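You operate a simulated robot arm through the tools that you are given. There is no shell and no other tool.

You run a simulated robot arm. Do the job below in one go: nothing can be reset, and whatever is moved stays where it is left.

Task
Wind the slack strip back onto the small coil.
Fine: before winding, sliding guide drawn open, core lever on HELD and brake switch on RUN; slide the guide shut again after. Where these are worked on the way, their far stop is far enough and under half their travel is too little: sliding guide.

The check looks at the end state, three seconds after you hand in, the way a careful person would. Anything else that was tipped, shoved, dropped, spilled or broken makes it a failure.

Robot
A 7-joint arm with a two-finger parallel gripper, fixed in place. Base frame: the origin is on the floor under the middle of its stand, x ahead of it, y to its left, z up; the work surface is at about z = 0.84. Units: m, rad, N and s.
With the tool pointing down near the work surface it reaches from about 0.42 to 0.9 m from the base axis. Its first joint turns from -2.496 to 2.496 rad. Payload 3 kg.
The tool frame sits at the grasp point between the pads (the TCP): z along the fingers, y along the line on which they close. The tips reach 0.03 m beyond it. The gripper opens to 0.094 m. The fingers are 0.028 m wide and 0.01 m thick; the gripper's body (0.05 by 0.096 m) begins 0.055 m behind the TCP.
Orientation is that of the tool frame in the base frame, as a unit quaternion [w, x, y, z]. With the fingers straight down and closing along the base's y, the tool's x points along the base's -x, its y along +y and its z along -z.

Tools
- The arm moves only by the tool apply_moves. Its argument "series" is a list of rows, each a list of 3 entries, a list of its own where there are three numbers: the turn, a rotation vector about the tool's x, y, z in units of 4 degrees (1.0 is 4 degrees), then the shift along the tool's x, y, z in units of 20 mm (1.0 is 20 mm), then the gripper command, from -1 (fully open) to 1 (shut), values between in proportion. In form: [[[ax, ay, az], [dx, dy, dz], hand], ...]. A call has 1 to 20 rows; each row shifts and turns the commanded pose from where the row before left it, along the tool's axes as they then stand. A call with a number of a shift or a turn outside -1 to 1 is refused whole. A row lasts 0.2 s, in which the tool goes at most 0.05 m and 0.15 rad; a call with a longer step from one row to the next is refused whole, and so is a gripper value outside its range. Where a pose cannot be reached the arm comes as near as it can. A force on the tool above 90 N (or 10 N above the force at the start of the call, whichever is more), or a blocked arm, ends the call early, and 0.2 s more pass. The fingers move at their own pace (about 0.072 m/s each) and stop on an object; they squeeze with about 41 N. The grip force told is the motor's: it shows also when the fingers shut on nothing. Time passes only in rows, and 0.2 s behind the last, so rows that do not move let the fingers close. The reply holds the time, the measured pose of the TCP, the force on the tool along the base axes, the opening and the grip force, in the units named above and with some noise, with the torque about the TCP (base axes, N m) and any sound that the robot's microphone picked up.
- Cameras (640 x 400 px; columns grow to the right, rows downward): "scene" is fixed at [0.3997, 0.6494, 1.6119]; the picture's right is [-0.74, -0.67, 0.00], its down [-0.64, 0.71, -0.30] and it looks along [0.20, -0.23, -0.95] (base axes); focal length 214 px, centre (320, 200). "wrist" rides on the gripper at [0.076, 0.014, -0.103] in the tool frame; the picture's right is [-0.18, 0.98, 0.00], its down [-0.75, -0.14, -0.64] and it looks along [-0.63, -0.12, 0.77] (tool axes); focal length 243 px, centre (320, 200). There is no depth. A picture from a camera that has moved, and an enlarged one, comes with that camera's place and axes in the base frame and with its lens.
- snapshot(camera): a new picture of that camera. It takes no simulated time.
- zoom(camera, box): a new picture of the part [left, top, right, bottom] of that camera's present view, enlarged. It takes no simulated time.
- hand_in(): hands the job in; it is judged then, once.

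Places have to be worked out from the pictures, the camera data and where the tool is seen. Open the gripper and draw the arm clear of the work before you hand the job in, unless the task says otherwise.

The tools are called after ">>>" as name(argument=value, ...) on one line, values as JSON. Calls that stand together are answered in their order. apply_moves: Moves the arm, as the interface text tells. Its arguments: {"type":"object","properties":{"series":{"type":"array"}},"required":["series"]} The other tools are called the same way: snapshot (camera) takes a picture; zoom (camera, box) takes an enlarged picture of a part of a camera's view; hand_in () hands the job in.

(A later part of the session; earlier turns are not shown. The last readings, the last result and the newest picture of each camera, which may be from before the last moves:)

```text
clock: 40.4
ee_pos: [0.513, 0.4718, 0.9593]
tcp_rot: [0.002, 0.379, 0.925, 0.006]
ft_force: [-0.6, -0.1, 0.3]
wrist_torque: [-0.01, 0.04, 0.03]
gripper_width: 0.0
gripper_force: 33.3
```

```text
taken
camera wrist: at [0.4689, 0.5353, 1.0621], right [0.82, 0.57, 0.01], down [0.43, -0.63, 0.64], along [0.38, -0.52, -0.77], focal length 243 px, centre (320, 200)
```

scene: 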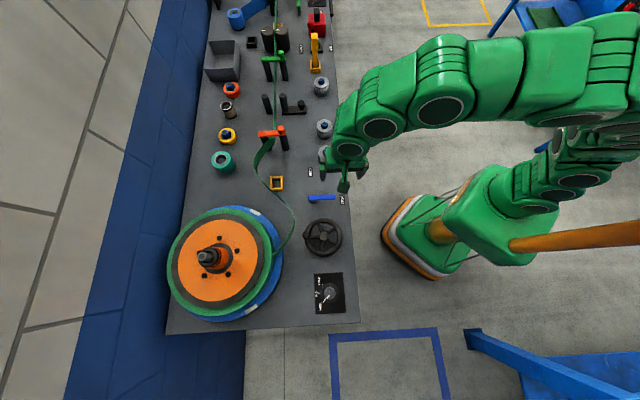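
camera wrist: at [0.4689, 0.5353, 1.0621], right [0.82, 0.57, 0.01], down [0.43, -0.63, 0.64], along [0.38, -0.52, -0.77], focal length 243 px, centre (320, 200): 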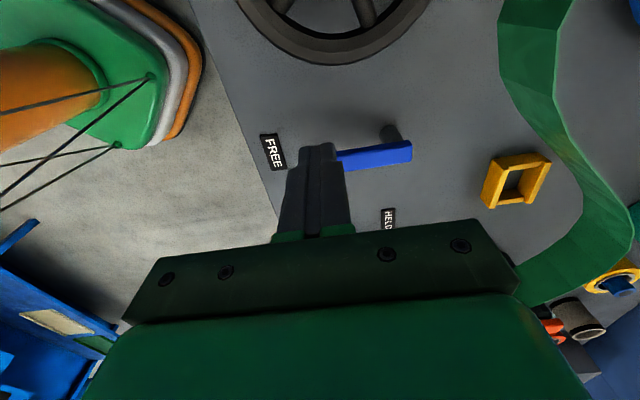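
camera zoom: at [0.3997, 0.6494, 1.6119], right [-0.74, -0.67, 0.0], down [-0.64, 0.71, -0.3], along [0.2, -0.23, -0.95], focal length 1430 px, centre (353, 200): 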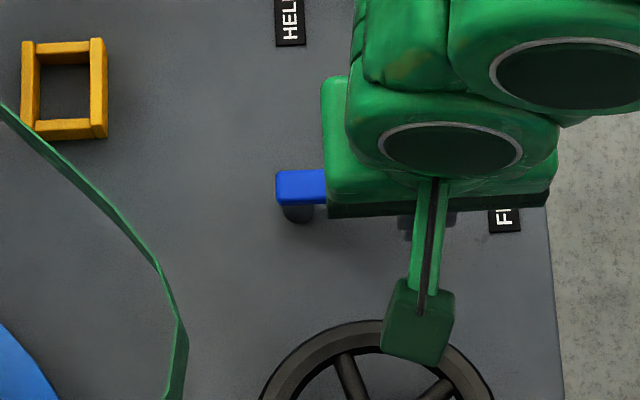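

The fingertips are above the gap between handwheel rim and lever bar (s≈0.029, d≈0.696). I lower to bar height.

>>> apply_moves(series=[[[0, 0, 0], [0, 0, 0.85], 1], [[0, 0, 0], [0, 0, 0.85], 1], [[0, 0, 0], [0, 0, 0.85], 1], [[0, 0, 0], [0, 0, 0.8], 1]])

>>> zoom(camera="scene", box=[270, 170, 360, 230])

>>> snapshot(camera="wrist")

```text
clock: 41.4
ee_pos: [0.5146, 0.4739, 0.8951]
tcp_rot: [0.005, 0.379, 0.925, 0.006]
ft_force: [-0.4, -0.2, 0.4]
wrist_torque: [0.04, 0.05, 0.02]
gripper_width: 0.0
gripper_force: 32.9
```

```text
6.67 times, centred on (315, 200) of scene
camera zoom: at [0.3997, 0.6494, 1.6119], right [-0.74, -0.67, 0.0], down [-0.64, 0.71, -0.3], along [0.2, -0.23, -0.95], focal length 1430 px, centre (353, 200)
```

zoom: 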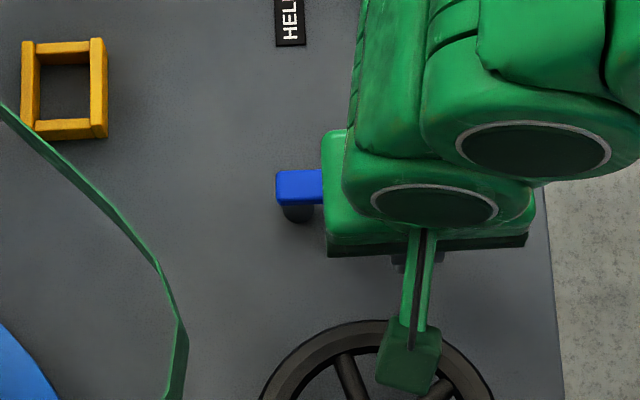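

```text
taken
camera wrist: at [0.47, 0.5358, 0.9968], right [0.82, 0.57, 0.02], down [0.43, -0.63, 0.64], along [0.38, -0.52, -0.77], focal length 243 px, centre (320, 200)
```

wrist: 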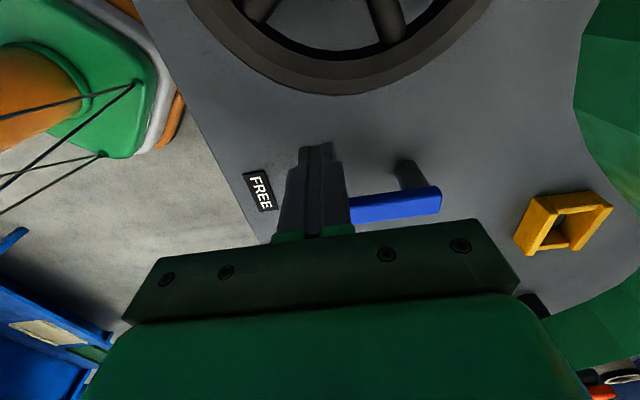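

The tips (z≈0.865) are below the bar's top at 0.88 and on the handwheel side. I push the lever round the first part of its arc.

>>> apply_moves(series=[[[0, 0, 0], [-0.51, 0, 0], 1], [[0, 0, 0], [-0.47, -0.13, 0], 1], [[0, 0, 0], [-0.47, -0.13, 0], 1], [[0, 0, 0], [-0.54, 0.05, 0], 1], [[0, 0, 0], [-0.54, 0.05, 0], 1]])

>>> snapshot(camera="wrist")

>>> zoom(camera="scene", box=[270, 170, 360, 230])

```text
clock: 42.6
ee_pos: [0.5488, 0.4346, 0.893]
tcp_rot: [0.004, 0.38, 0.925, 0.006]
ft_force: [-1.0, 0.6, -1.0]
wrist_torque: [0.02, 0.07, 0.0]
gripper_width: 0.0
gripper_force: 33.1
```

```text
taken
camera wrist: at [0.5043, 0.498, 0.9957], right [0.82, 0.57, 0.01], down [0.43, -0.63, 0.64], along [0.38, -0.52, -0.77], focal length 243 px, centre (320, 200)
```

wrist: 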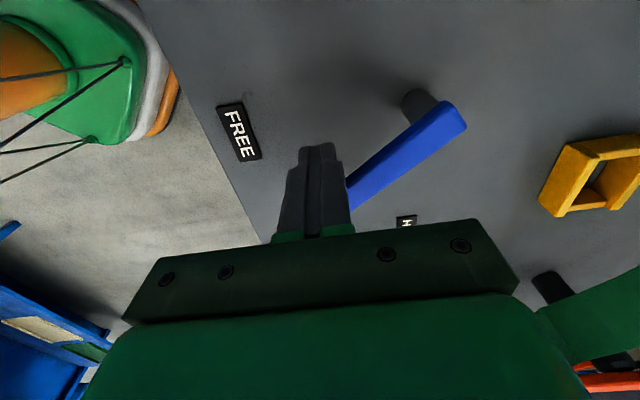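

```text
6.67 times, centred on (315, 200) of scene
camera zoom: at [0.3997, 0.6494, 1.6119], right [-0.74, -0.67, 0.0], down [-0.64, 0.71, -0.3], along [0.2, -0.23, -0.95], focal length 1430 px, centre (353, 200)
```

zoom: 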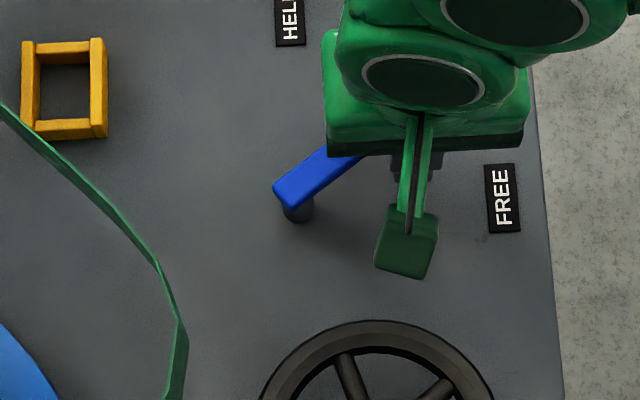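

The lever is turning smoothly (about 35–40° now, almost no force). I continue the arc to the HELD stop.

>>> apply_moves(series=[[[0, 0, 0], [-0.515, 0.27, 0], 1], [[0, 0, 0], [-0.515, 0.27, 0], 1], [[0, 0, 0], [-0.39, 0.48, 0], 1], [[0, 0, 0], [-0.39, 0.48, 0], 1], [[0, 0, 0], [-0.23, 0.5, 0], 1]])

>>> snapshot(camera="wrist")

>>> zoom(camera="scene", box=[270, 160, 360, 220])

```text
clock: 43.8
ee_pos: [0.6048, 0.4345, 0.8944]
tcp_rot: [0.004, 0.379, 0.925, 0.007]
ft_force: [0.4, -0.2, -0.6]
wrist_torque: [-0.04, 0.03, 0.01]
gripper_width: 0.0
gripper_force: 33.3
```

```text
taken
camera wrist: at [0.5612, 0.4968, 0.9964], right [0.82, 0.57, 0.02], down [0.43, -0.63, 0.64], along [0.38, -0.52, -0.77], focal length 243 px, centre (320, 200)
```

wrist: 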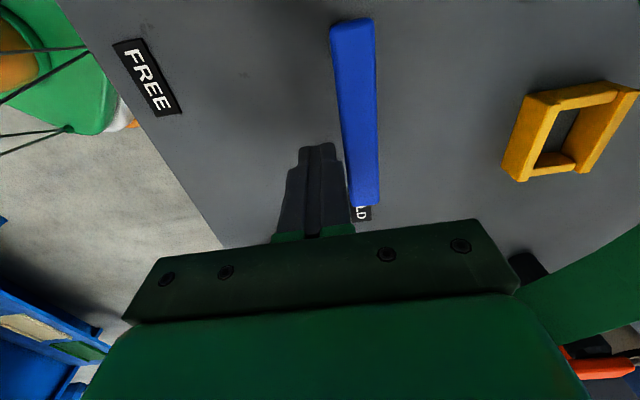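

```text
6.67 times, centred on (315, 190) of scene
camera zoom: at [0.3997, 0.6494, 1.6119], right [-0.74, -0.67, 0.0], down [-0.64, 0.71, -0.3], along [0.2, -0.23, -0.95], focal length 1430 px, centre (353, 267)
```

zoom: 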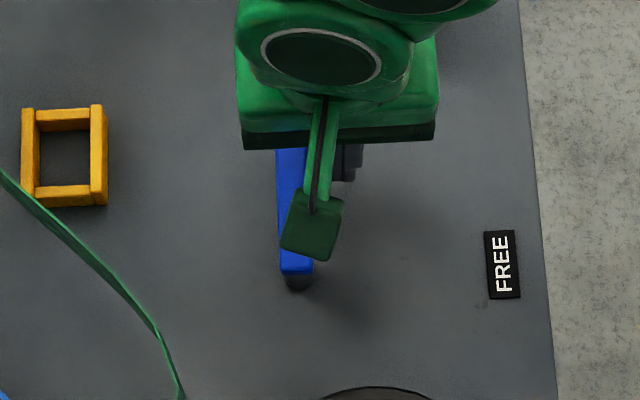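

The lever bar now lies along s, pointing to HELD. I nudge 4 mm more to confirm it is against its stop.

>>> apply_moves(series=[[[0, 0, 0], [0, 0.2, 0], 1], [[0, 0, 0], [0, 0.2, 0], 1]])

>>> zoom(camera="scene", box=[270, 160, 360, 220])

>>> snapshot(camera="wrist")

```text
clock: 44.4
ee_pos: [0.6112, 0.4401, 0.8944]
tcp_rot: [0.003, 0.379, 0.925, 0.004]
ft_force: [-16.0, -13.9, 6.1]
wrist_torque: [-0.33, 0.25, -0.28]
gripper_width: 0.0
gripper_force: 33.1
```

```text
6.67 times, centred on (315, 190) of scene
camera zoom: at [0.3997, 0.6494, 1.6119], right [-0.74, -0.67, 0.0], down [-0.64, 0.71, -0.3], along [0.2, -0.23, -0.95], focal length 1430 px, centre (353, 267)
```

zoom: 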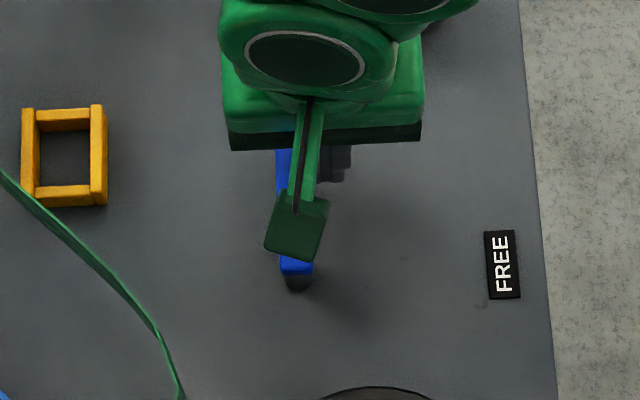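

```text
taken
camera wrist: at [0.5661, 0.5016, 0.996], right [0.82, 0.57, 0.01], down [0.43, -0.63, 0.64], along [0.37, -0.52, -0.77], focal length 243 px, centre (320, 200)
```

wrist: 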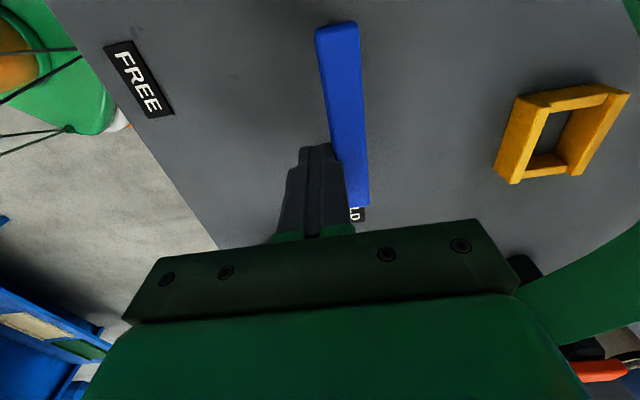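

21 N of resistance: the lever is at its HELD stop. I back away, lift, and travel to the brake dial at s≈−0.26.

>>> apply_moves(series=[[[0, 0, 0], [0, -0.6, 0], 1], [[0, 0, 0], [0, -0.6, 0], 1], [[0, 0, 0], [0, 0, -1], 1], [[0, 0, 0], [0, 0, -1], 1], [[0, 0, 0], [0, 0, -1], 1], [[0, 0, 0], [0, 0, -1], 1], [[0, 0, 0], [0, 0, -1], 1], [[0, 0, 0], [0, 0, -1], 1], [[0, 0, 0], [0, 0, -1], 1], [[0, 0, 0], [0, 0, -1], 1], [[0, 0, 0], [0, 0, -1], 1]])

>>> apply_moves(series=[[[0, 0, 0], [1, 0, 0], -1], [[0, 0, 0], [1, 0, 0], -1], [[0, 0, 0], [1, 0, 0], -1], [[0, 0, 0], [1, 0, 0], -1], [[0, 0, 0], [1, 0, 0], -1], [[0, 0, 0], [1, 0, 0], -1], [[0, 0, 0], [1, 0, 0], -1], [[0, 0, 0], [1, 0, 0], -1], [[0, 0, 0], [1, 0, 0], -1], [[0, 0, 0], [1, 0, 0], -1], [[0, 0, 0], [1, 0, 0], -1], [[0, 0, 0], [1, 0, 0], -1], [[0, 0, 0], [1, 0, 0], -1], [[0, 0, 0], [1, 0, 0], -1], [[0, 0, 0], [1, 0, 0], -1], [[0, 0, 0], [1, 0, 0], -1], [[0, 0, 0], [1, 0, 0], -1], [[0, 0, 0], [1, 0, 0], -1], [[0, 0, 0], [1, 0, 0], -1], [[0, 0, 0], [1, 0, 0], -1]])

>>> snapshot(camera="wrist")

>>> snapshot(camera="scene")

```text
clock: 46.8
ee_pos: [0.5929, 0.4219, 1.075]
tcp_rot: [0.004, 0.379, 0.925, 0.006]
ft_force: [0.2, 0.7, -0.1]
wrist_torque: [0.04, -0.02, 0.02]
gripper_width: 0.0
gripper_force: 33.2
```

```text
clock: 51.0
ee_pos: [0.306, 0.7017, 1.0721]
tcp_rot: [0.004, 0.38, 0.925, 0.006]
ft_force: [0.2, 1.2, -0.1]
wrist_torque: [-0.02, -0.01, 0.0]
gripper_width: 0.0938
gripper_force: 0.1
```

```text
taken
camera wrist: at [0.2613, 0.7637, 1.1746], right [0.82, 0.57, 0.01], down [0.43, -0.63, 0.64], along [0.38, -0.52, -0.77], focal length 243 px, centre (320, 200)
```

wrist: 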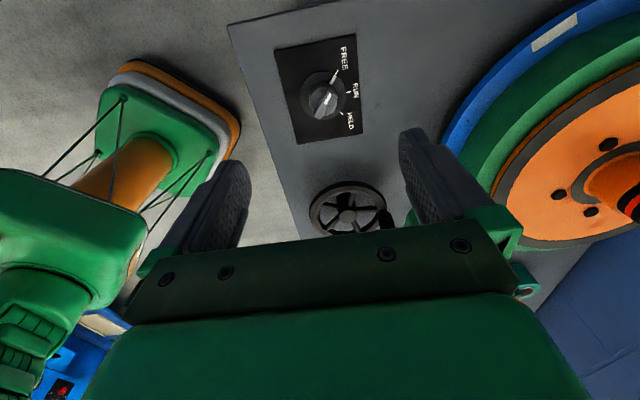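

```text
taken
```

scene: 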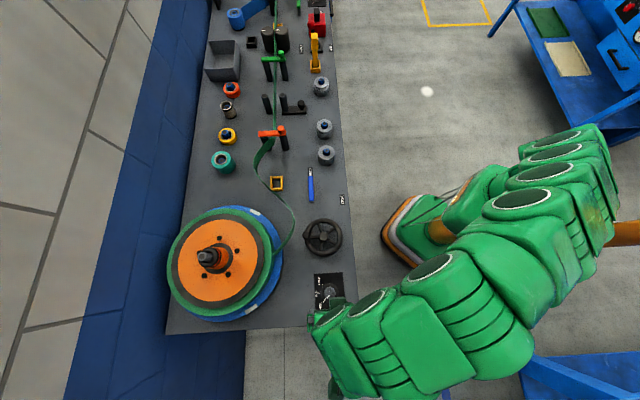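

The blue lever now points at HELD. I enlarge the brake dial to read its pointer and work out the knob geometry.

>>> zoom(camera="wrist", box=[260, 30, 388, 150])

>>> zoom(camera="scene", box=[290, 262, 365, 322])

```text
3.33 times, centred on (324, 90) of wrist
camera zoom: at [0.2613, 0.7637, 1.1746], right [0.82, 0.57, 0.01], down [0.43, -0.63, 0.64], along [0.38, -0.52, -0.77], focal length 809 px, centre (307, 567)
```

zoom: 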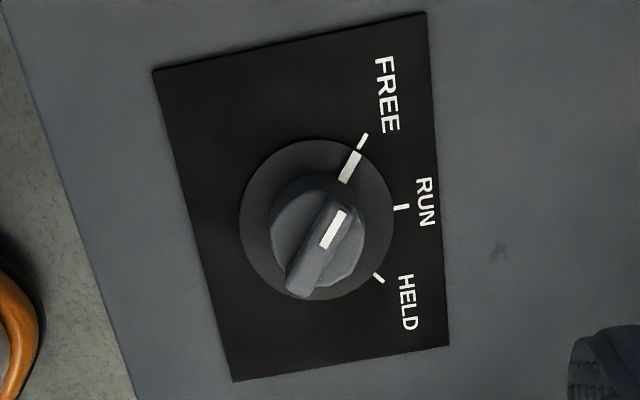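

```text
6.67 times, centred on (328, 292) of scene
camera zoom: at [0.3997, 0.6494, 1.6119], right [-0.74, -0.67, 0.0], down [-0.64, 0.71, -0.3], along [0.2, -0.23, -0.95], focal length 1430 px, centre (270, -413)
```

zoom: 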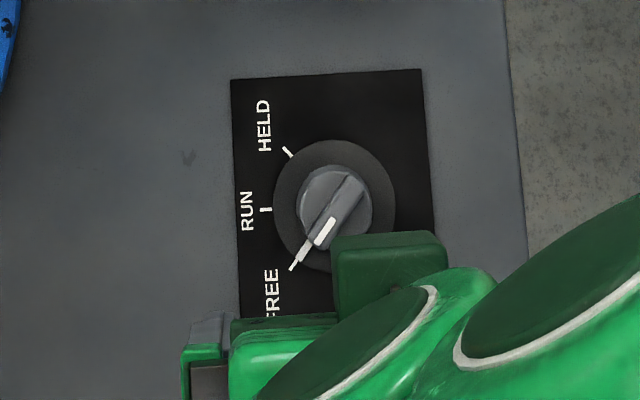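

The dial's pointer is on FREE; ticks are about 50° apart and RUN points toward +d (away from the robot). The knob centre is near s=−0.2555, d=0.714, ridge top z≈0.875. I centre above it and yaw the tool −140° so the fingers will close across the ridge with a comfortable wrist angle.

>>> apply_moves(series=[[[0, 0, 0], [-0.6, 0.03, 0], -1], [[0, 0, 0], [-0.6, 0.03, 0], -1], [[0, 0, -1], [0, 0, 0], -1], [[0, 0, -1], [0, 0, 0], -1], [[0, 0, -1], [0, 0, 0], -1], [[0, 0, -1], [0, 0, 0], -1], [[0, 0, -1], [0, 0, 0], -1], [[0, 0, -1], [0, 0, 0], -1], [[0, 0, -1], [0, 0, 0], -1], [[0, 0, -1], [0, 0, 0], -1], [[0, 0, -1], [0, 0, 0], -1], [[0, 0, -1], [0, 0, 0], -1], [[0, 0, -1], [0, 0, 0], -1], [[0, 0, -1], [0, 0, 0], -1], [[0, 0, -1], [0, 0, 0], -1], [[0, 0, -1], [0, 0, 0], -1], [[0, 0, -1], [0, 0, 0], -1], [[0, 0, -1], [0, 0, 0], -1]])

>>> apply_moves(series=[[[0, 0, -1], [0, 0, 0], -1], [[0, 0, -1], [0, 0, 0], -1], [[0, 0, -1], [0, 0, 0], -1], [[0, 0, -1], [0, 0, 0], -1], [[0, 0, -1], [0, 0, 0], -1], [[0, 0, -1], [0, 0, 0], -1], [[0, 0, -1], [0, 0, 0], -1], [[0, 0, -1], [0, 0, 0], -1], [[0, 0, -1], [0, 0, 0], -1], [[0, 0, -1], [0, 0, 0], -1], [[0, 0, -1], [0, 0, 0], -1], [[0, 0, -1], [0, 0, 0], -1], [[0, 0, -1], [0, 0, 0], -1], [[0, 0, -1], [0, 0, 0], -1], [[0, 0, -1], [0, 0, 0], -1], [[0, 0, -1], [0, 0, 0], -1], [[0, 0, -1], [0, 0, 0], -1], [[0, 0, -1], [0, 0, 0], -1], [[0, 0, -1], [0, 0, 0], -1]])

>>> snapshot(camera="wrist")

>>> snapshot(camera="scene")

```text
clock: 54.8
ee_pos: [0.3254, 0.6867, 1.0734]
tcp_rot: [0.007, -0.169, 0.986, 0.002]
ft_force: [0.1, 0.5, -0.2]
wrist_torque: [0.01, 0.01, -0.01]
gripper_width: 0.094
gripper_force: 0.1
```

```text
clock: 58.8
ee_pos: [0.3265, 0.685, 1.0732]
tcp_rot: [-0.007, 0.74, -0.672, 0.002]
ft_force: [-0.3, -0.2, -0.4]
wrist_torque: [0.01, -0.02, 0.02]
gripper_width: 0.0942
gripper_force: 0.2
```

```text
taken
camera wrist: at [0.3185, 0.6073, 1.1753], right [-1.0, 0.09, -0.01], down [0.06, 0.76, 0.65], along [0.07, 0.65, -0.76], focal length 243 px, centre (320, 200)
```

wrist: 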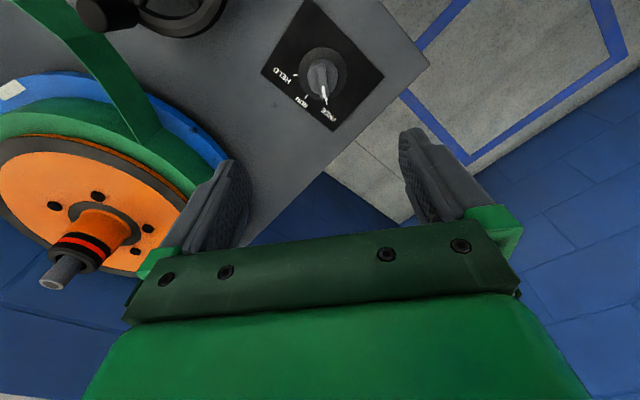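

```text
taken
```

scene: 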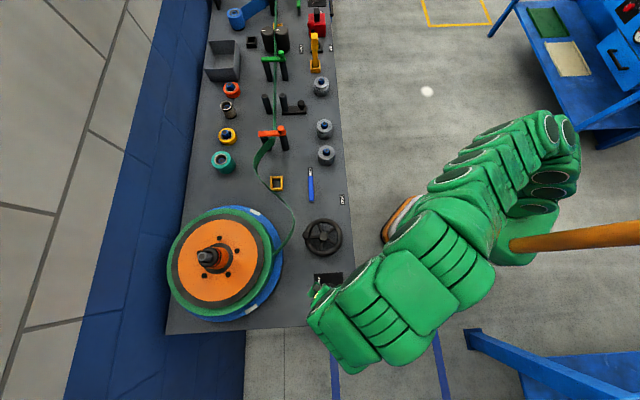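

Now the ridge looks roughly parallel to the finger planes. I enlarge it to check alignment.

>>> zoom(camera="wrist", box=[256, 20, 400, 140])

```text
3.33 times, centred on (328, 80) of wrist
camera zoom: at [0.3185, 0.6073, 1.1753], right [-1.0, 0.09, -0.01], down [0.06, 0.76, 0.65], along [0.07, 0.65, -0.76], focal length 809 px, centre (293, 600)
```

zoom: 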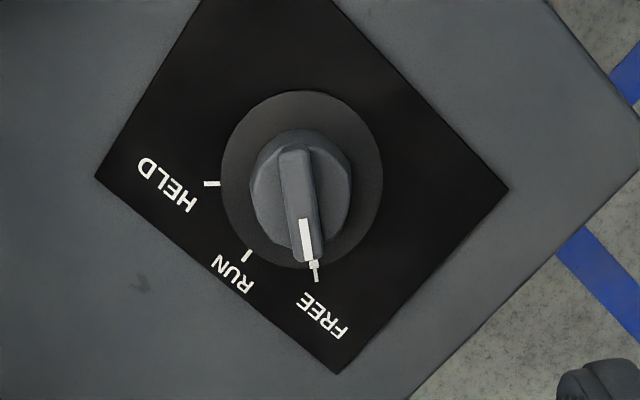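

The ridge is parallel to the finger pads within 2° and centred under the TCP within about 1 mm. I remove the 0.8° residual tilt and descend to just above the knob with the fingers open.

>>> apply_moves(series=[[[-0.187, 0.093, 0], [0, 0, 0], -1], [[0, 0, 0], [0, 0, 1], -1], [[0, 0, 0], [0, 0, 1], -1], [[0, 0, 0], [0, 0, 1], -1], [[0, 0, 0], [0, 0, 1], -1], [[0, 0, 0], [0, 0, 1], -1], [[0, 0, 0], [0, 0, 1], -1], [[0, 0, 0], [0, 0, 1], -1], [[0, 0, 0], [0, 0, 1], -1]])

>>> snapshot(camera="wrist")

>>> zoom(camera="scene", box=[270, 230, 390, 320])

```text
clock: 60.8
ee_pos: [0.325, 0.687, 0.9131]
tcp_rot: [0.0, 0.739, -0.673, -0.001]
ft_force: [0.7, -0.9, 0.1]
wrist_torque: [0.0, -0.02, 0.0]
gripper_width: 0.094
gripper_force: 0.0
```

```text
taken
camera wrist: at [0.3191, 0.6089, 1.0157], right [-1.0, 0.09, 0.0], down [0.07, 0.76, 0.64], along [0.06, 0.64, -0.77], focal length 243 px, centre (320, 200)
```

wrist: 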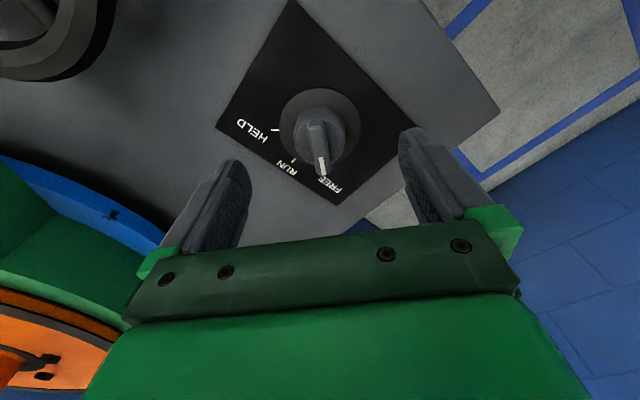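

```text
4.44 times, centred on (330, 275) of scene
camera zoom: at [0.3997, 0.6494, 1.6119], right [-0.74, -0.67, 0.0], down [-0.64, 0.71, -0.3], along [0.2, -0.23, -0.95], focal length 953 px, centre (276, -133)
```

zoom: 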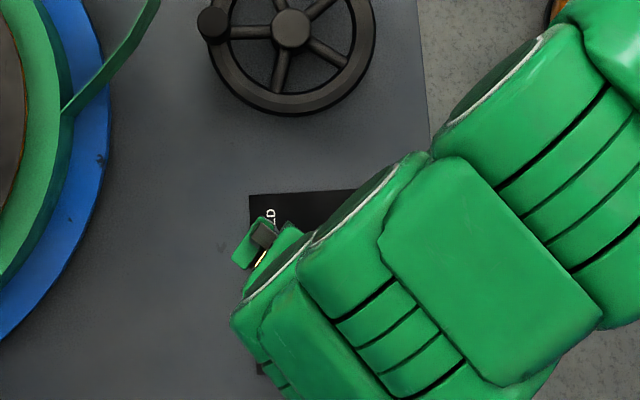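

The ridge sits on the tool axis. I lower 20 mm more, watching the force, then close gently on the ridge.

>>> apply_moves(series=[[[0, 0, 0], [0, 0, 0.5], -1], [[0, 0, 0], [0, 0, 0.5], -1], [[0, 0, 0], [0, 0, 0], 0.3], [[0, 0, 0], [0, 0, 0], 0.3], [[0, 0, 0], [0, 0, 0], 0.3]])

>>> zoom(camera="wrist", box=[220, 70, 420, 220])

```text
clock: 62.0
ee_pos: [0.3257, 0.6862, 0.8926]
tcp_rot: [-0.001, 0.739, -0.673, 0.0]
ft_force: [4.4, 1.2, -4.1]
wrist_torque: [-0.04, -0.11, 0.0]
gripper_width: 0.0346
gripper_force: 44.5
```

```text
2.67 times, centred on (320, 145) of wrist
camera zoom: at [0.3191, 0.6089, 0.9947], right [-1.0, 0.09, 0.0], down [0.07, 0.76, 0.64], along [0.06, 0.64, -0.77], focal length 647 px, centre (320, 347)
```

zoom: 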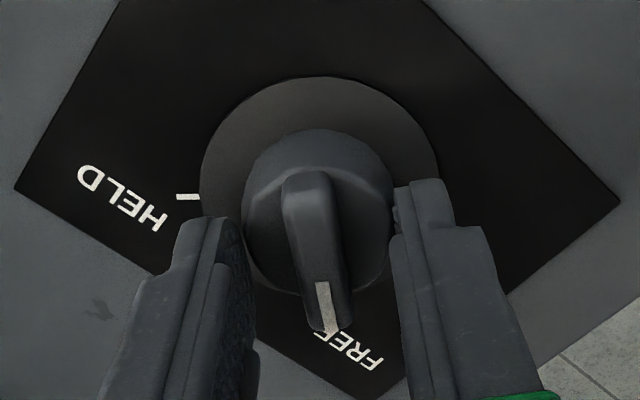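

The fingers stopped on the knob's round base (34.6 mm), below the ridge. I open a bit, rise 9 mm and close on the ridge itself.

>>> apply_moves(series=[[[0, 0, 0], [0, 0, 0], -0.1], [[0, 0, 0], [0, 0, -0.45], -0.1], [[0, 0, 0], [0, 0, 0], 1], [[0, 0, 0], [0, 0, 0], 1], [[0, 0, 0], [0, 0, 0], 1]])

>>> zoom(camera="wrist", box=[220, 70, 420, 220])

```text
clock: 63.2
ee_pos: [0.326, 0.6872, 0.9018]
tcp_rot: [-0.001, 0.74, -0.673, -0.001]
ft_force: [5.5, 6.7, 0.7]
wrist_torque: [0.77, -0.1, -0.34]
gripper_width: 0.011
gripper_force: 44.8
```

```text
2.67 times, centred on (320, 145) of wrist
camera zoom: at [0.3191, 0.6091, 1.0044], right [-1.0, 0.09, 0.0], down [0.07, 0.76, 0.64], along [0.06, 0.64, -0.77], focal length 647 px, centre (320, 347)
```

zoom: 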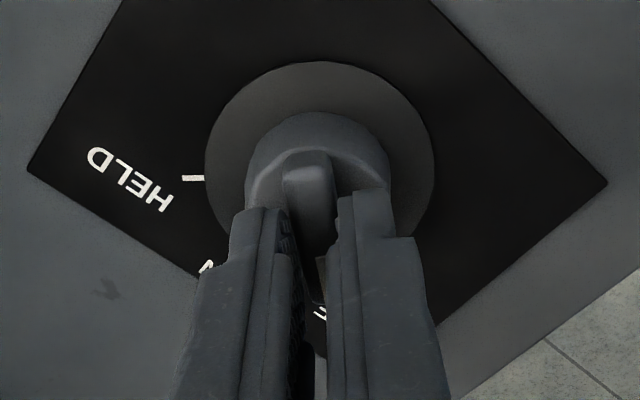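

The ridge is gripped (11 mm). I turn it clockwise (as seen from above) toward RUN, half way first.

>>> apply_moves(series=[[[0, 0, 1], [0, 0, 0], 1], [[0, 0, 1], [0, 0, 0], 1], [[0, 0, 1], [0, 0, 0], 1], [[0, 0, 1], [0, 0, 0], 1], [[0, 0, 1], [0, 0, 0], 1], [[0, 0, 1], [0, 0, 0], 1]])

>>> zoom(camera="wrist", box=[220, 70, 420, 220])

```text
clock: 64.6
ee_pos: [0.3254, 0.686, 0.9017]
tcp_rot: [0.0, -0.583, 0.812, 0.0]
ft_force: [7.6, 21.3, 0.3]
wrist_torque: [1.14, -0.39, -0.02]
gripper_width: 0.0109
gripper_force: 44.3
```

```text
2.67 times, centred on (320, 145) of wrist
camera zoom: at [0.2887, 0.6187, 1.0045], right [-0.87, 0.49, 0.0], down [0.37, 0.67, 0.64], along [0.31, 0.56, -0.77], focal length 647 px, centre (320, 347)
```

zoom: 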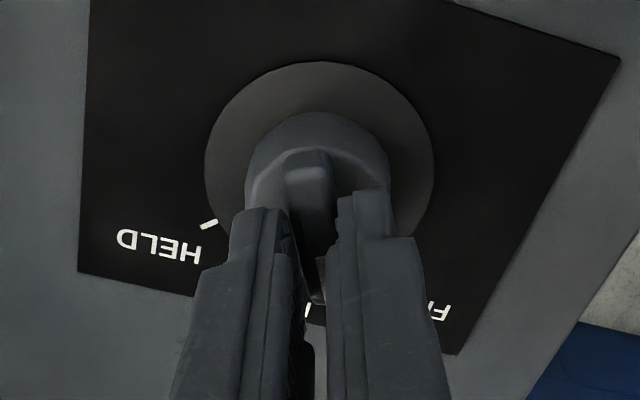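

It turns with the tool (tool yaw now −71°). RUN should be at −45°, so I turn another 26°.

>>> apply_moves(series=[[[0, 0, 1], [0, 0, 0], 1], [[0, 0, 1], [0, 0, 0], 1], [[0, 0, 1], [0, 0, 0], 1], [[0, 0, 1], [0, 0, 0], 1], [[0, 0, 1], [0, 0, 0], 1], [[0, 0, 1], [0, 0, 0], 1], [[0, 0, 0.6], [0, 0, 0], 1]])

>>> zoom(camera="wrist", box=[220, 70, 420, 220])

```text
clock: 66.2
ee_pos: [0.3267, 0.6867, 0.9018]
tcp_rot: [0.001, -0.383, 0.924, 0.0]
ft_force: [15.6, 13.4, 16.2]
wrist_torque: [-0.21, 0.12, 0.01]
gripper_width: 0.0109
gripper_force: 44.6
```

```text
2.67 times, centred on (320, 145) of wrist
camera zoom: at [0.2627, 0.6422, 1.0044], right [-0.56, 0.83, 0.0], down [0.63, 0.43, 0.64], along [0.53, 0.36, -0.77], focal length 647 px, centre (320, 347)
```

zoom: 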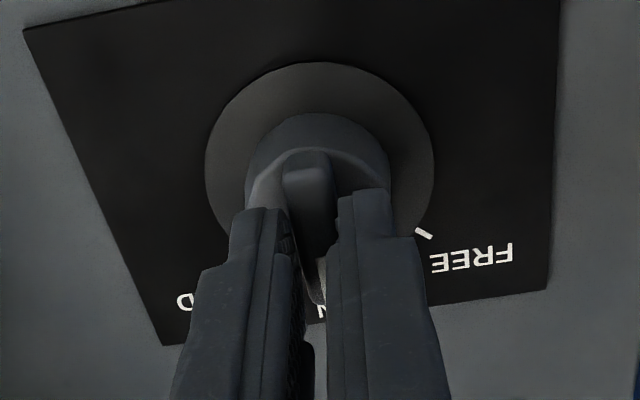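

The tool is now at −45°. I open, lift straight up and inspect the pointer.

>>> apply_moves(series=[[[0, 0, 0], [0, 0, 0], 0.4], [[0, 0, 0], [0, 0, 0], -0.5], [[0, 0, 0], [0, 0, 0], -1], [[0, 0, 0], [0, 0, -1], -1], [[0, 0, 0], [0, 0, -1], -1], [[0, 0, 0], [0, 0, -1], -1], [[0, 0, 0], [0, 0, -1], -1], [[0, 0, 0], [0, 0, -1], -1], [[0, 0, 0], [0, 0, -1], -1]])

>>> zoom(camera="wrist", box=[220, 30, 420, 180])

>>> snapshot(camera="scene")

```text
clock: 68.2
ee_pos: [0.326, 0.6874, 1.0228]
tcp_rot: [0.0, -0.383, 0.924, 0.001]
ft_force: [0.2, -0.2, -0.2]
wrist_torque: [-0.02, 0.01, -0.02]
gripper_width: 0.0941
gripper_force: 0.1
```

```text
2.67 times, centred on (320, 105) of wrist
camera zoom: at [0.2636, 0.642, 1.1253], right [-0.57, 0.82, 0.0], down [0.63, 0.43, 0.64], along [0.53, 0.36, -0.77], focal length 647 px, centre (320, 453)
```

zoom: 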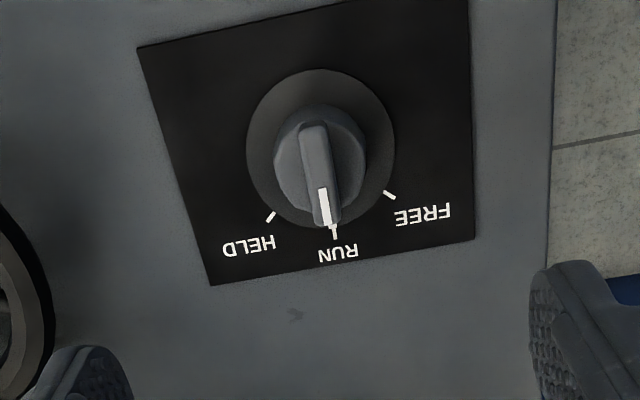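

```text
taken
```

scene: 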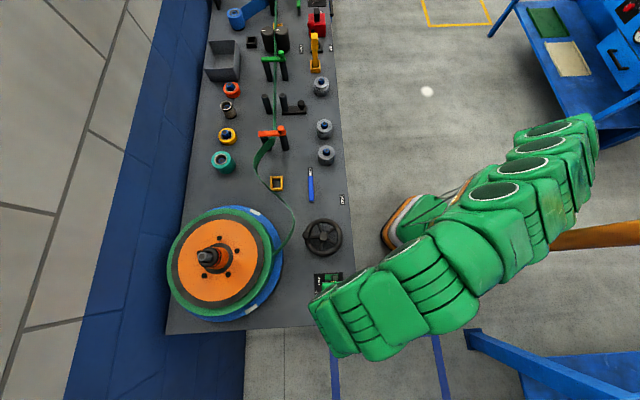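

The pointer now sits exactly on RUN. Next I look at the handwheel: I move along to it (keeping the tool facing outward) and take pictures; I also verify the guide is still open.

>>> apply_moves(series=[[[0, 0, 0], [0, 0, -1], -1], [[0, 0, 0], [0, 0, -1], -1], [[0, 0, 0], [0, -1, 0], -1], [[0, 0, 0], [0, -1, 0], -1], [[0, 0, 0], [0, -1, 0], -1], [[0, 0, 0], [0, -1, 0], -1], [[0, 0, 0], [0, -1, 0], -1], [[0, 0, 0], [0, -1, 0], -1], [[0, 0, 0], [0, -1, 0], -1], [[0, 0, 0], [0, -1, 0], -1], [[0, 0, 0], [0, -1, 0], -1]])

>>> snapshot(camera="wrist")

>>> snapshot(camera="scene")

>>> zoom(camera="scene", box=[210, 60, 330, 150])

```text
clock: 70.6
ee_pos: [0.4528, 0.5569, 1.0626]
tcp_rot: [0.0, -0.382, 0.924, -0.001]
ft_force: [0.2, 0.8, 0.6]
wrist_torque: [0.0, 0.02, 0.0]
gripper_width: 0.0941
gripper_force: 0.0
```

```text
taken
camera wrist: at [0.3904, 0.5135, 1.1649], right [-0.57, 0.82, 0.0], down [0.63, 0.43, 0.64], along [0.53, 0.36, -0.77], focal length 243 px, centre (320, 200)
```

wrist: 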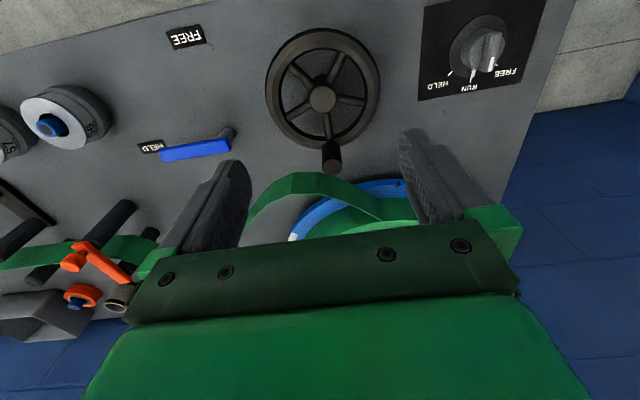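

```text
taken
```

scene: 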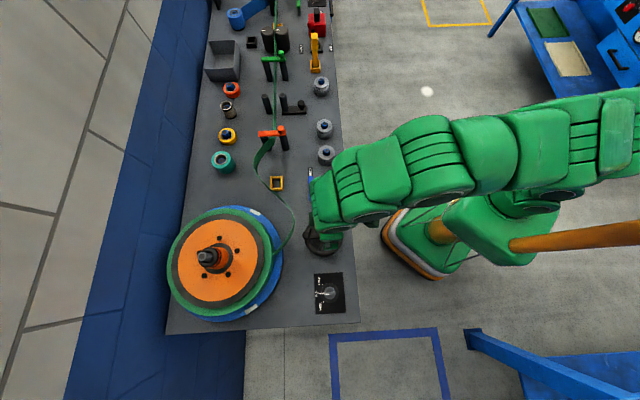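

```text
4.44 times, centred on (270, 105) of scene
camera zoom: at [0.3997, 0.6494, 1.6119], right [-0.74, -0.67, 0.0], down [-0.64, 0.71, -0.3], along [0.2, -0.23, -0.95], focal length 953 px, centre (542, 622)
```

zoom: 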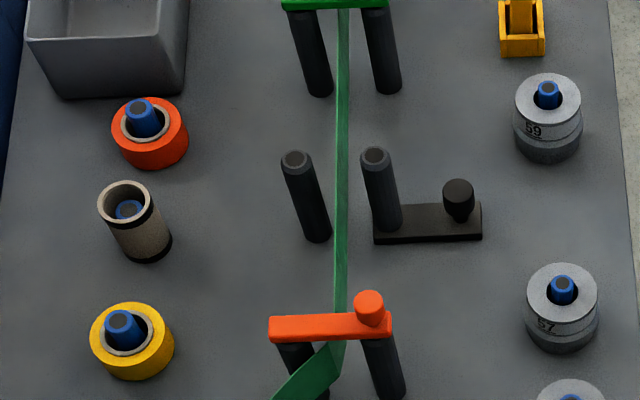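

The guide is still open and the lever/dial are set. I enlarge the handwheel to locate its hub and crank handle.

>>> zoom(camera="wrist", box=[240, 20, 432, 180])

>>> zoom(camera="scene", box=[160, 150, 340, 330])

```text
2.50 times, centred on (336, 100) of wrist
camera zoom: at [0.3904, 0.5135, 1.1649], right [-0.57, 0.82, 0.0], down [0.63, 0.43, 0.64], along [0.53, 0.36, -0.77], focal length 606 px, centre (280, 450)
```

zoom: 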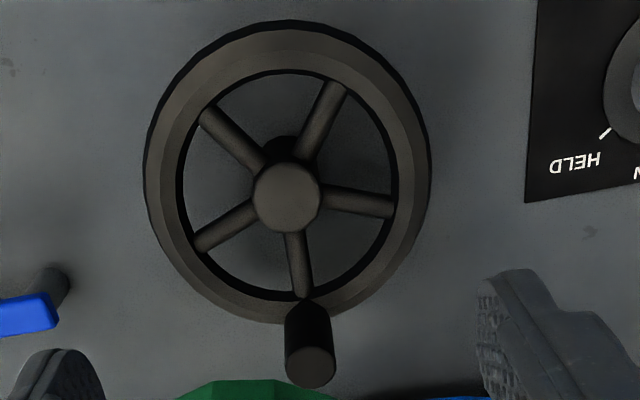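

```text
2.22 times, centred on (250, 240) of scene
camera zoom: at [0.3997, 0.6494, 1.6119], right [-0.74, -0.67, 0.0], down [-0.64, 0.71, -0.3], along [0.2, -0.23, -0.95], focal length 477 px, centre (476, 111)
```

zoom: 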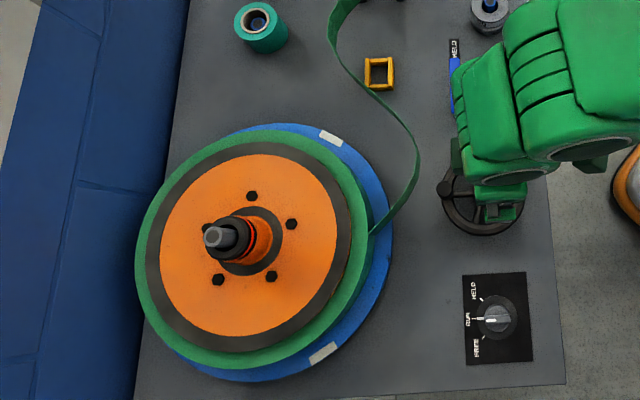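

The crank handle is a vertical post ~19 mm thick with its top at about s=−0.0735, d=0.778, z=0.945; the hub is at s≈−0.0755, d≈0.7187 (crank radius ≈0.059). I move above the handle with the fingers about 5 cm open.

>>> apply_moves(series=[[[0, 0, 0], [-0.8, 0, 0], -0.1], [[0, 0, 0], [-0.8, 0, 0], -0.1], [[0, 0, 0], [-0.8, 0, 0], -0.1], [[0, 0, 0], [-0.8, 0, 0], -0.1], [[0, 0, 0], [0, 0, 0.9], -0.1], [[0, 0, 0], [0, 0, 0.9], -0.1], [[0, 0, 0], [0, 0, 0.9], -0.1], [[0, 0, 0], [0, 0, 0.9], -0.1]])

>>> snapshot(camera="wrist")

>>> zoom(camera="scene", box=[250, 190, 370, 280])

```text
clock: 72.4
ee_pos: [0.4976, 0.6043, 0.9891]
tcp_rot: [0.0, -0.383, 0.924, 0.0]
ft_force: [0.0, 0.4, 0.2]
wrist_torque: [-0.01, 0.01, -0.02]
gripper_width: 0.0518
gripper_force: 0.1
```

```text
taken
camera wrist: at [0.4349, 0.5602, 1.092], right [-0.57, 0.82, 0.0], down [0.63, 0.43, 0.64], along [0.53, 0.36, -0.77], focal length 243 px, centre (320, 200)
```

wrist: 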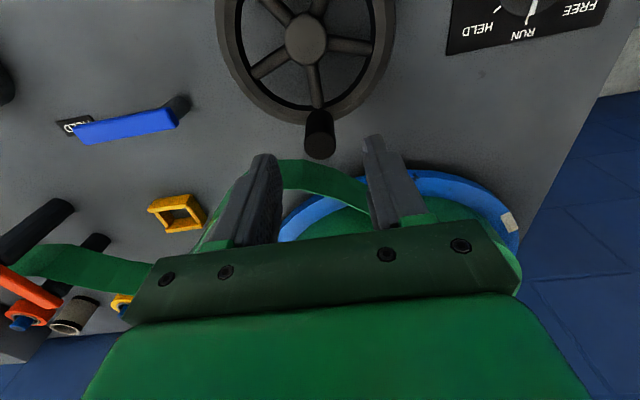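

```text
4.44 times, centred on (310, 235) of scene
camera zoom: at [0.3997, 0.6494, 1.6119], right [-0.74, -0.67, 0.0], down [-0.64, 0.71, -0.3], along [0.2, -0.23, -0.95], focal length 953 px, centre (364, 44)
```

zoom: 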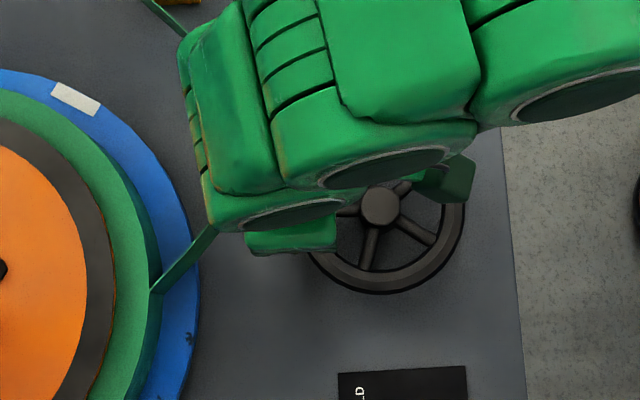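

The handle is right under the tool axis (within 2 mm). I lower to grip height and close on it.

>>> apply_moves(series=[[[0, 0, 0], [0.05, -0.03, 0.93], -0.1], [[0, 0, 0], [0.05, -0.03, 0.93], -0.1], [[0, 0, 0], [0, 0, 0.9], -0.1], [[0, 0, 0], [0, 0, 0], 1], [[0, 0, 0], [0, 0, 0], 1], [[0, 0, 0], [0, 0, 0], 1]])

>>> snapshot(camera="wrist")

>>> zoom(camera="scene", box=[160, 120, 360, 320])

```text
clock: 73.8
ee_pos: [0.4968, 0.6025, 0.9338]
tcp_rot: [0.0, -0.383, 0.924, 0.0]
ft_force: [5.7, 8.9, -8.5]
wrist_torque: [0.42, -0.36, 0.0]
gripper_width: 0.0229
gripper_force: 44.8
```

```text
taken
camera wrist: at [0.4343, 0.5578, 1.0368], right [-0.57, 0.82, 0.0], down [0.63, 0.43, 0.64], along [0.53, 0.36, -0.77], focal length 243 px, centre (320, 200)
```

wrist: 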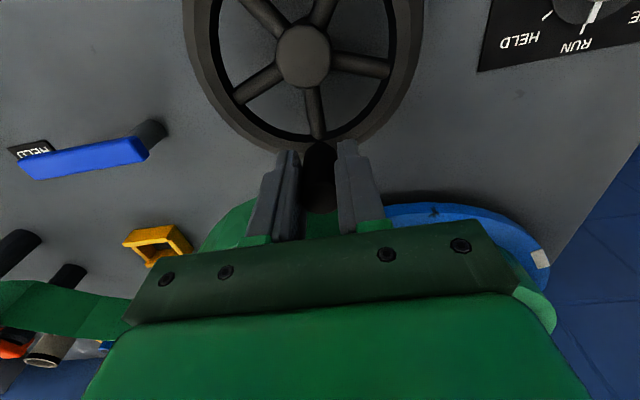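

```text
2.00 times, centred on (260, 220) of scene
camera zoom: at [0.3997, 0.6494, 1.6119], right [-0.74, -0.67, 0.0], down [-0.64, 0.71, -0.3], along [0.2, -0.23, -0.95], focal length 429 px, centre (440, 160)
```

zoom: 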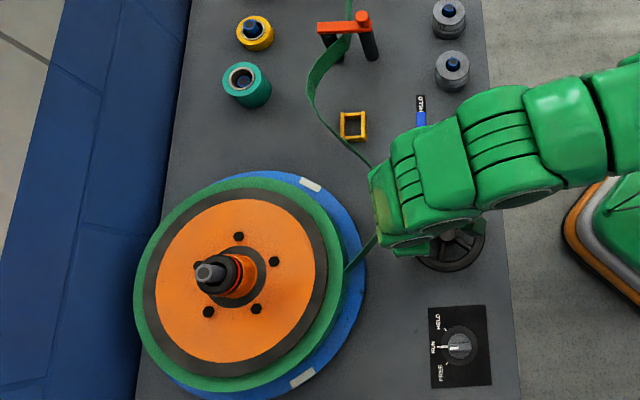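

The handle is gripped (23 mm). I try a first 45° turn clockwise (seen from above) and watch the coil and strip to learn the winding direction.

>>> apply_moves(series=[[[0, 0, 0], [0.1, -0.76, 0], 1], [[0, 0, 0], [0.295, -0.705, 0], 1], [[0, 0, 0], [0.465, -0.605, 0], 1]])

>>> snapshot(camera="wrist")

>>> zoom(camera="scene", box=[160, 120, 360, 320])

```text
clock: 74.6
ee_pos: [0.5129, 0.5613, 0.9357]
tcp_rot: [0.0, -0.383, 0.924, 0.001]
ft_force: [-6.4, 9.6, 14.1]
wrist_torque: [-0.83, 0.55, -0.39]
gripper_width: 0.0224
gripper_force: 45.1
```

```text
taken
camera wrist: at [0.4505, 0.5168, 1.0376], right [-0.57, 0.82, 0.0], down [0.63, 0.43, 0.64], along [0.53, 0.36, -0.77], focal length 243 px, centre (320, 200)
```

wrist: 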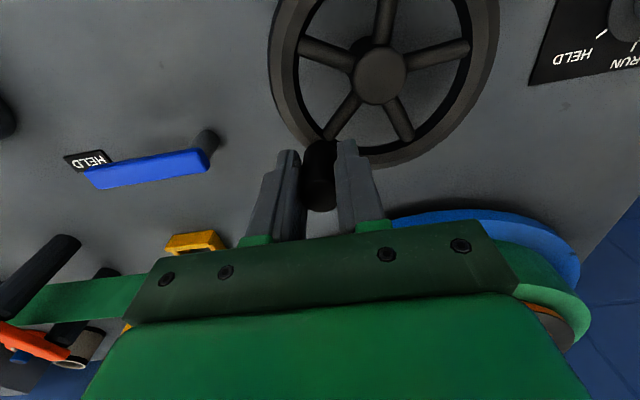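

```text
2.00 times, centred on (260, 220) of scene
camera zoom: at [0.3997, 0.6494, 1.6119], right [-0.74, -0.67, 0.0], down [-0.64, 0.71, -0.3], along [0.2, -0.23, -0.95], focal length 429 px, centre (440, 160)
```

zoom: 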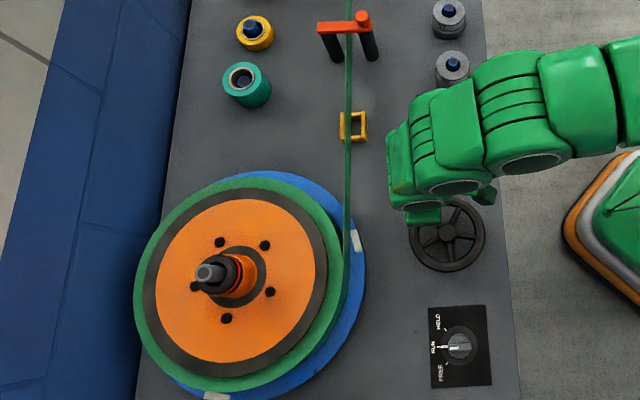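

Clockwise is the winding direction: the coil turned with the wheel and the strip between coil and orange gate is now straight. I look closely along the strip before doing anything more.

>>> zoom(camera="scene", box=[230, 110, 350, 200])

>>> zoom(camera="scene", box=[210, 0, 330, 90])

>>> zoom(camera="scene", box=[230, 190, 350, 280])

>>> zoom(camera="scene", box=[210, 60, 330, 150])

```text
4.44 times, centred on (290, 155) of scene
camera zoom: at [0.3997, 0.6494, 1.6119], right [-0.74, -0.67, 0.0], down [-0.64, 0.71, -0.3], along [0.2, -0.23, -0.95], focal length 953 px, centre (453, 400)
```

zoom: 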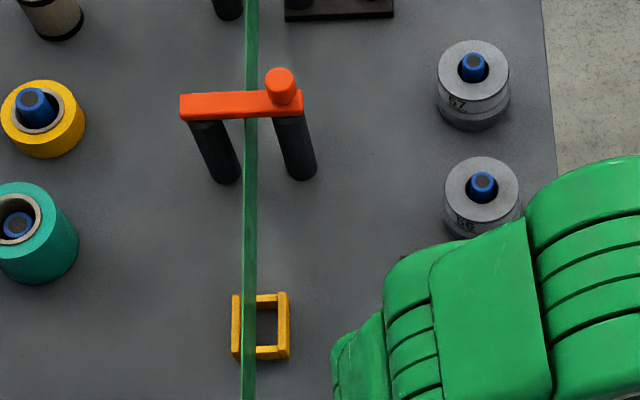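

```text
4.44 times, centred on (270, 45) of scene
camera zoom: at [0.3997, 0.6494, 1.6119], right [-0.74, -0.67, 0.0], down [-0.64, 0.71, -0.3], along [0.2, -0.23, -0.95], focal length 953 px, centre (542, 889)
```

zoom: 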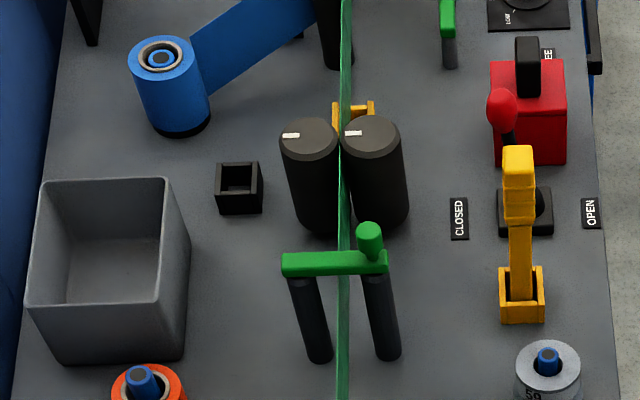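

```text
4.44 times, centred on (290, 235) of scene
camera zoom: at [0.3997, 0.6494, 1.6119], right [-0.74, -0.67, 0.0], down [-0.64, 0.71, -0.3], along [0.2, -0.23, -0.95], focal length 953 px, centre (453, 44)
```

zoom: 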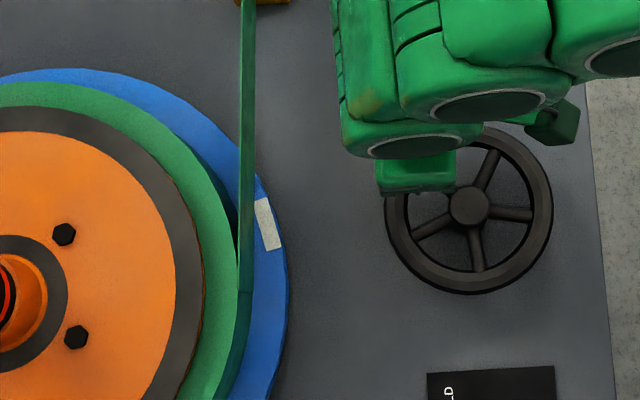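

```text
4.44 times, centred on (270, 105) of scene
camera zoom: at [0.3997, 0.6494, 1.6119], right [-0.74, -0.67, 0.0], down [-0.64, 0.71, -0.3], along [0.2, -0.23, -0.95], focal length 953 px, centre (542, 622)
```

zoom: 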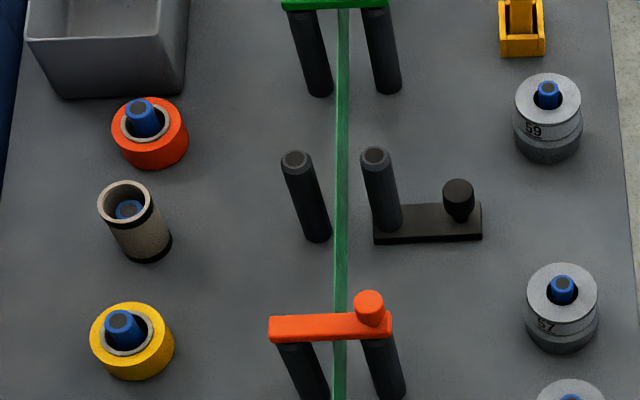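

The strip is straight from the pinch rollers onto the coil. The wheel only pushes back about 11 N; I test a further 3 mm of crank travel to see whether it is really at the end of the slack.

>>> apply_moves(series=[[[0, 0, 0], [0.106, -0.106, 0], 1], [[0, 0, 0], [0, 0, 0], 1]])

>>> zoom(camera="scene", box=[160, 120, 360, 320])

```text
clock: 75.2
ee_pos: [0.5121, 0.5573, 0.9347]
tcp_rot: [0.0, -0.383, 0.924, 0.001]
ft_force: [-15.5, 7.9, 20.1]
wrist_torque: [0.35, 0.1, -0.3]
gripper_width: 0.0224
gripper_force: 44.8
```

```text
2.00 times, centred on (260, 220) of scene
camera zoom: at [0.3997, 0.6494, 1.6119], right [-0.74, -0.67, 0.0], down [-0.64, 0.71, -0.3], along [0.2, -0.23, -0.95], focal length 429 px, centre (440, 160)
```

zoom: 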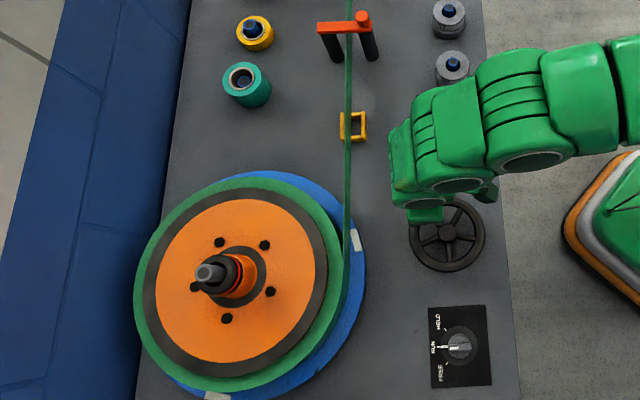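

>>> snapshot(camera="wrist")

>>> zoom(camera="scene", box=[230, 190, 350, 280])

```text
taken
camera wrist: at [0.4504, 0.513, 1.0374], right [-0.57, 0.82, 0.0], down [0.63, 0.43, 0.64], along [0.53, 0.36, -0.77], focal length 243 px, centre (320, 200)
```

wrist: 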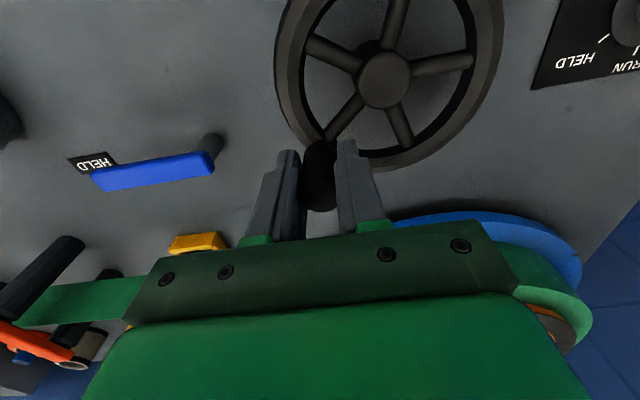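

```text
4.44 times, centred on (290, 235) of scene
camera zoom: at [0.3997, 0.6494, 1.6119], right [-0.74, -0.67, 0.0], down [-0.64, 0.71, -0.3], along [0.2, -0.23, -0.95], focal length 953 px, centre (453, 44)
```

zoom: 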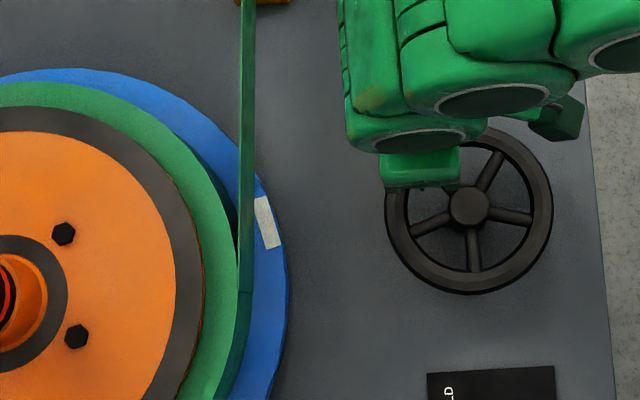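

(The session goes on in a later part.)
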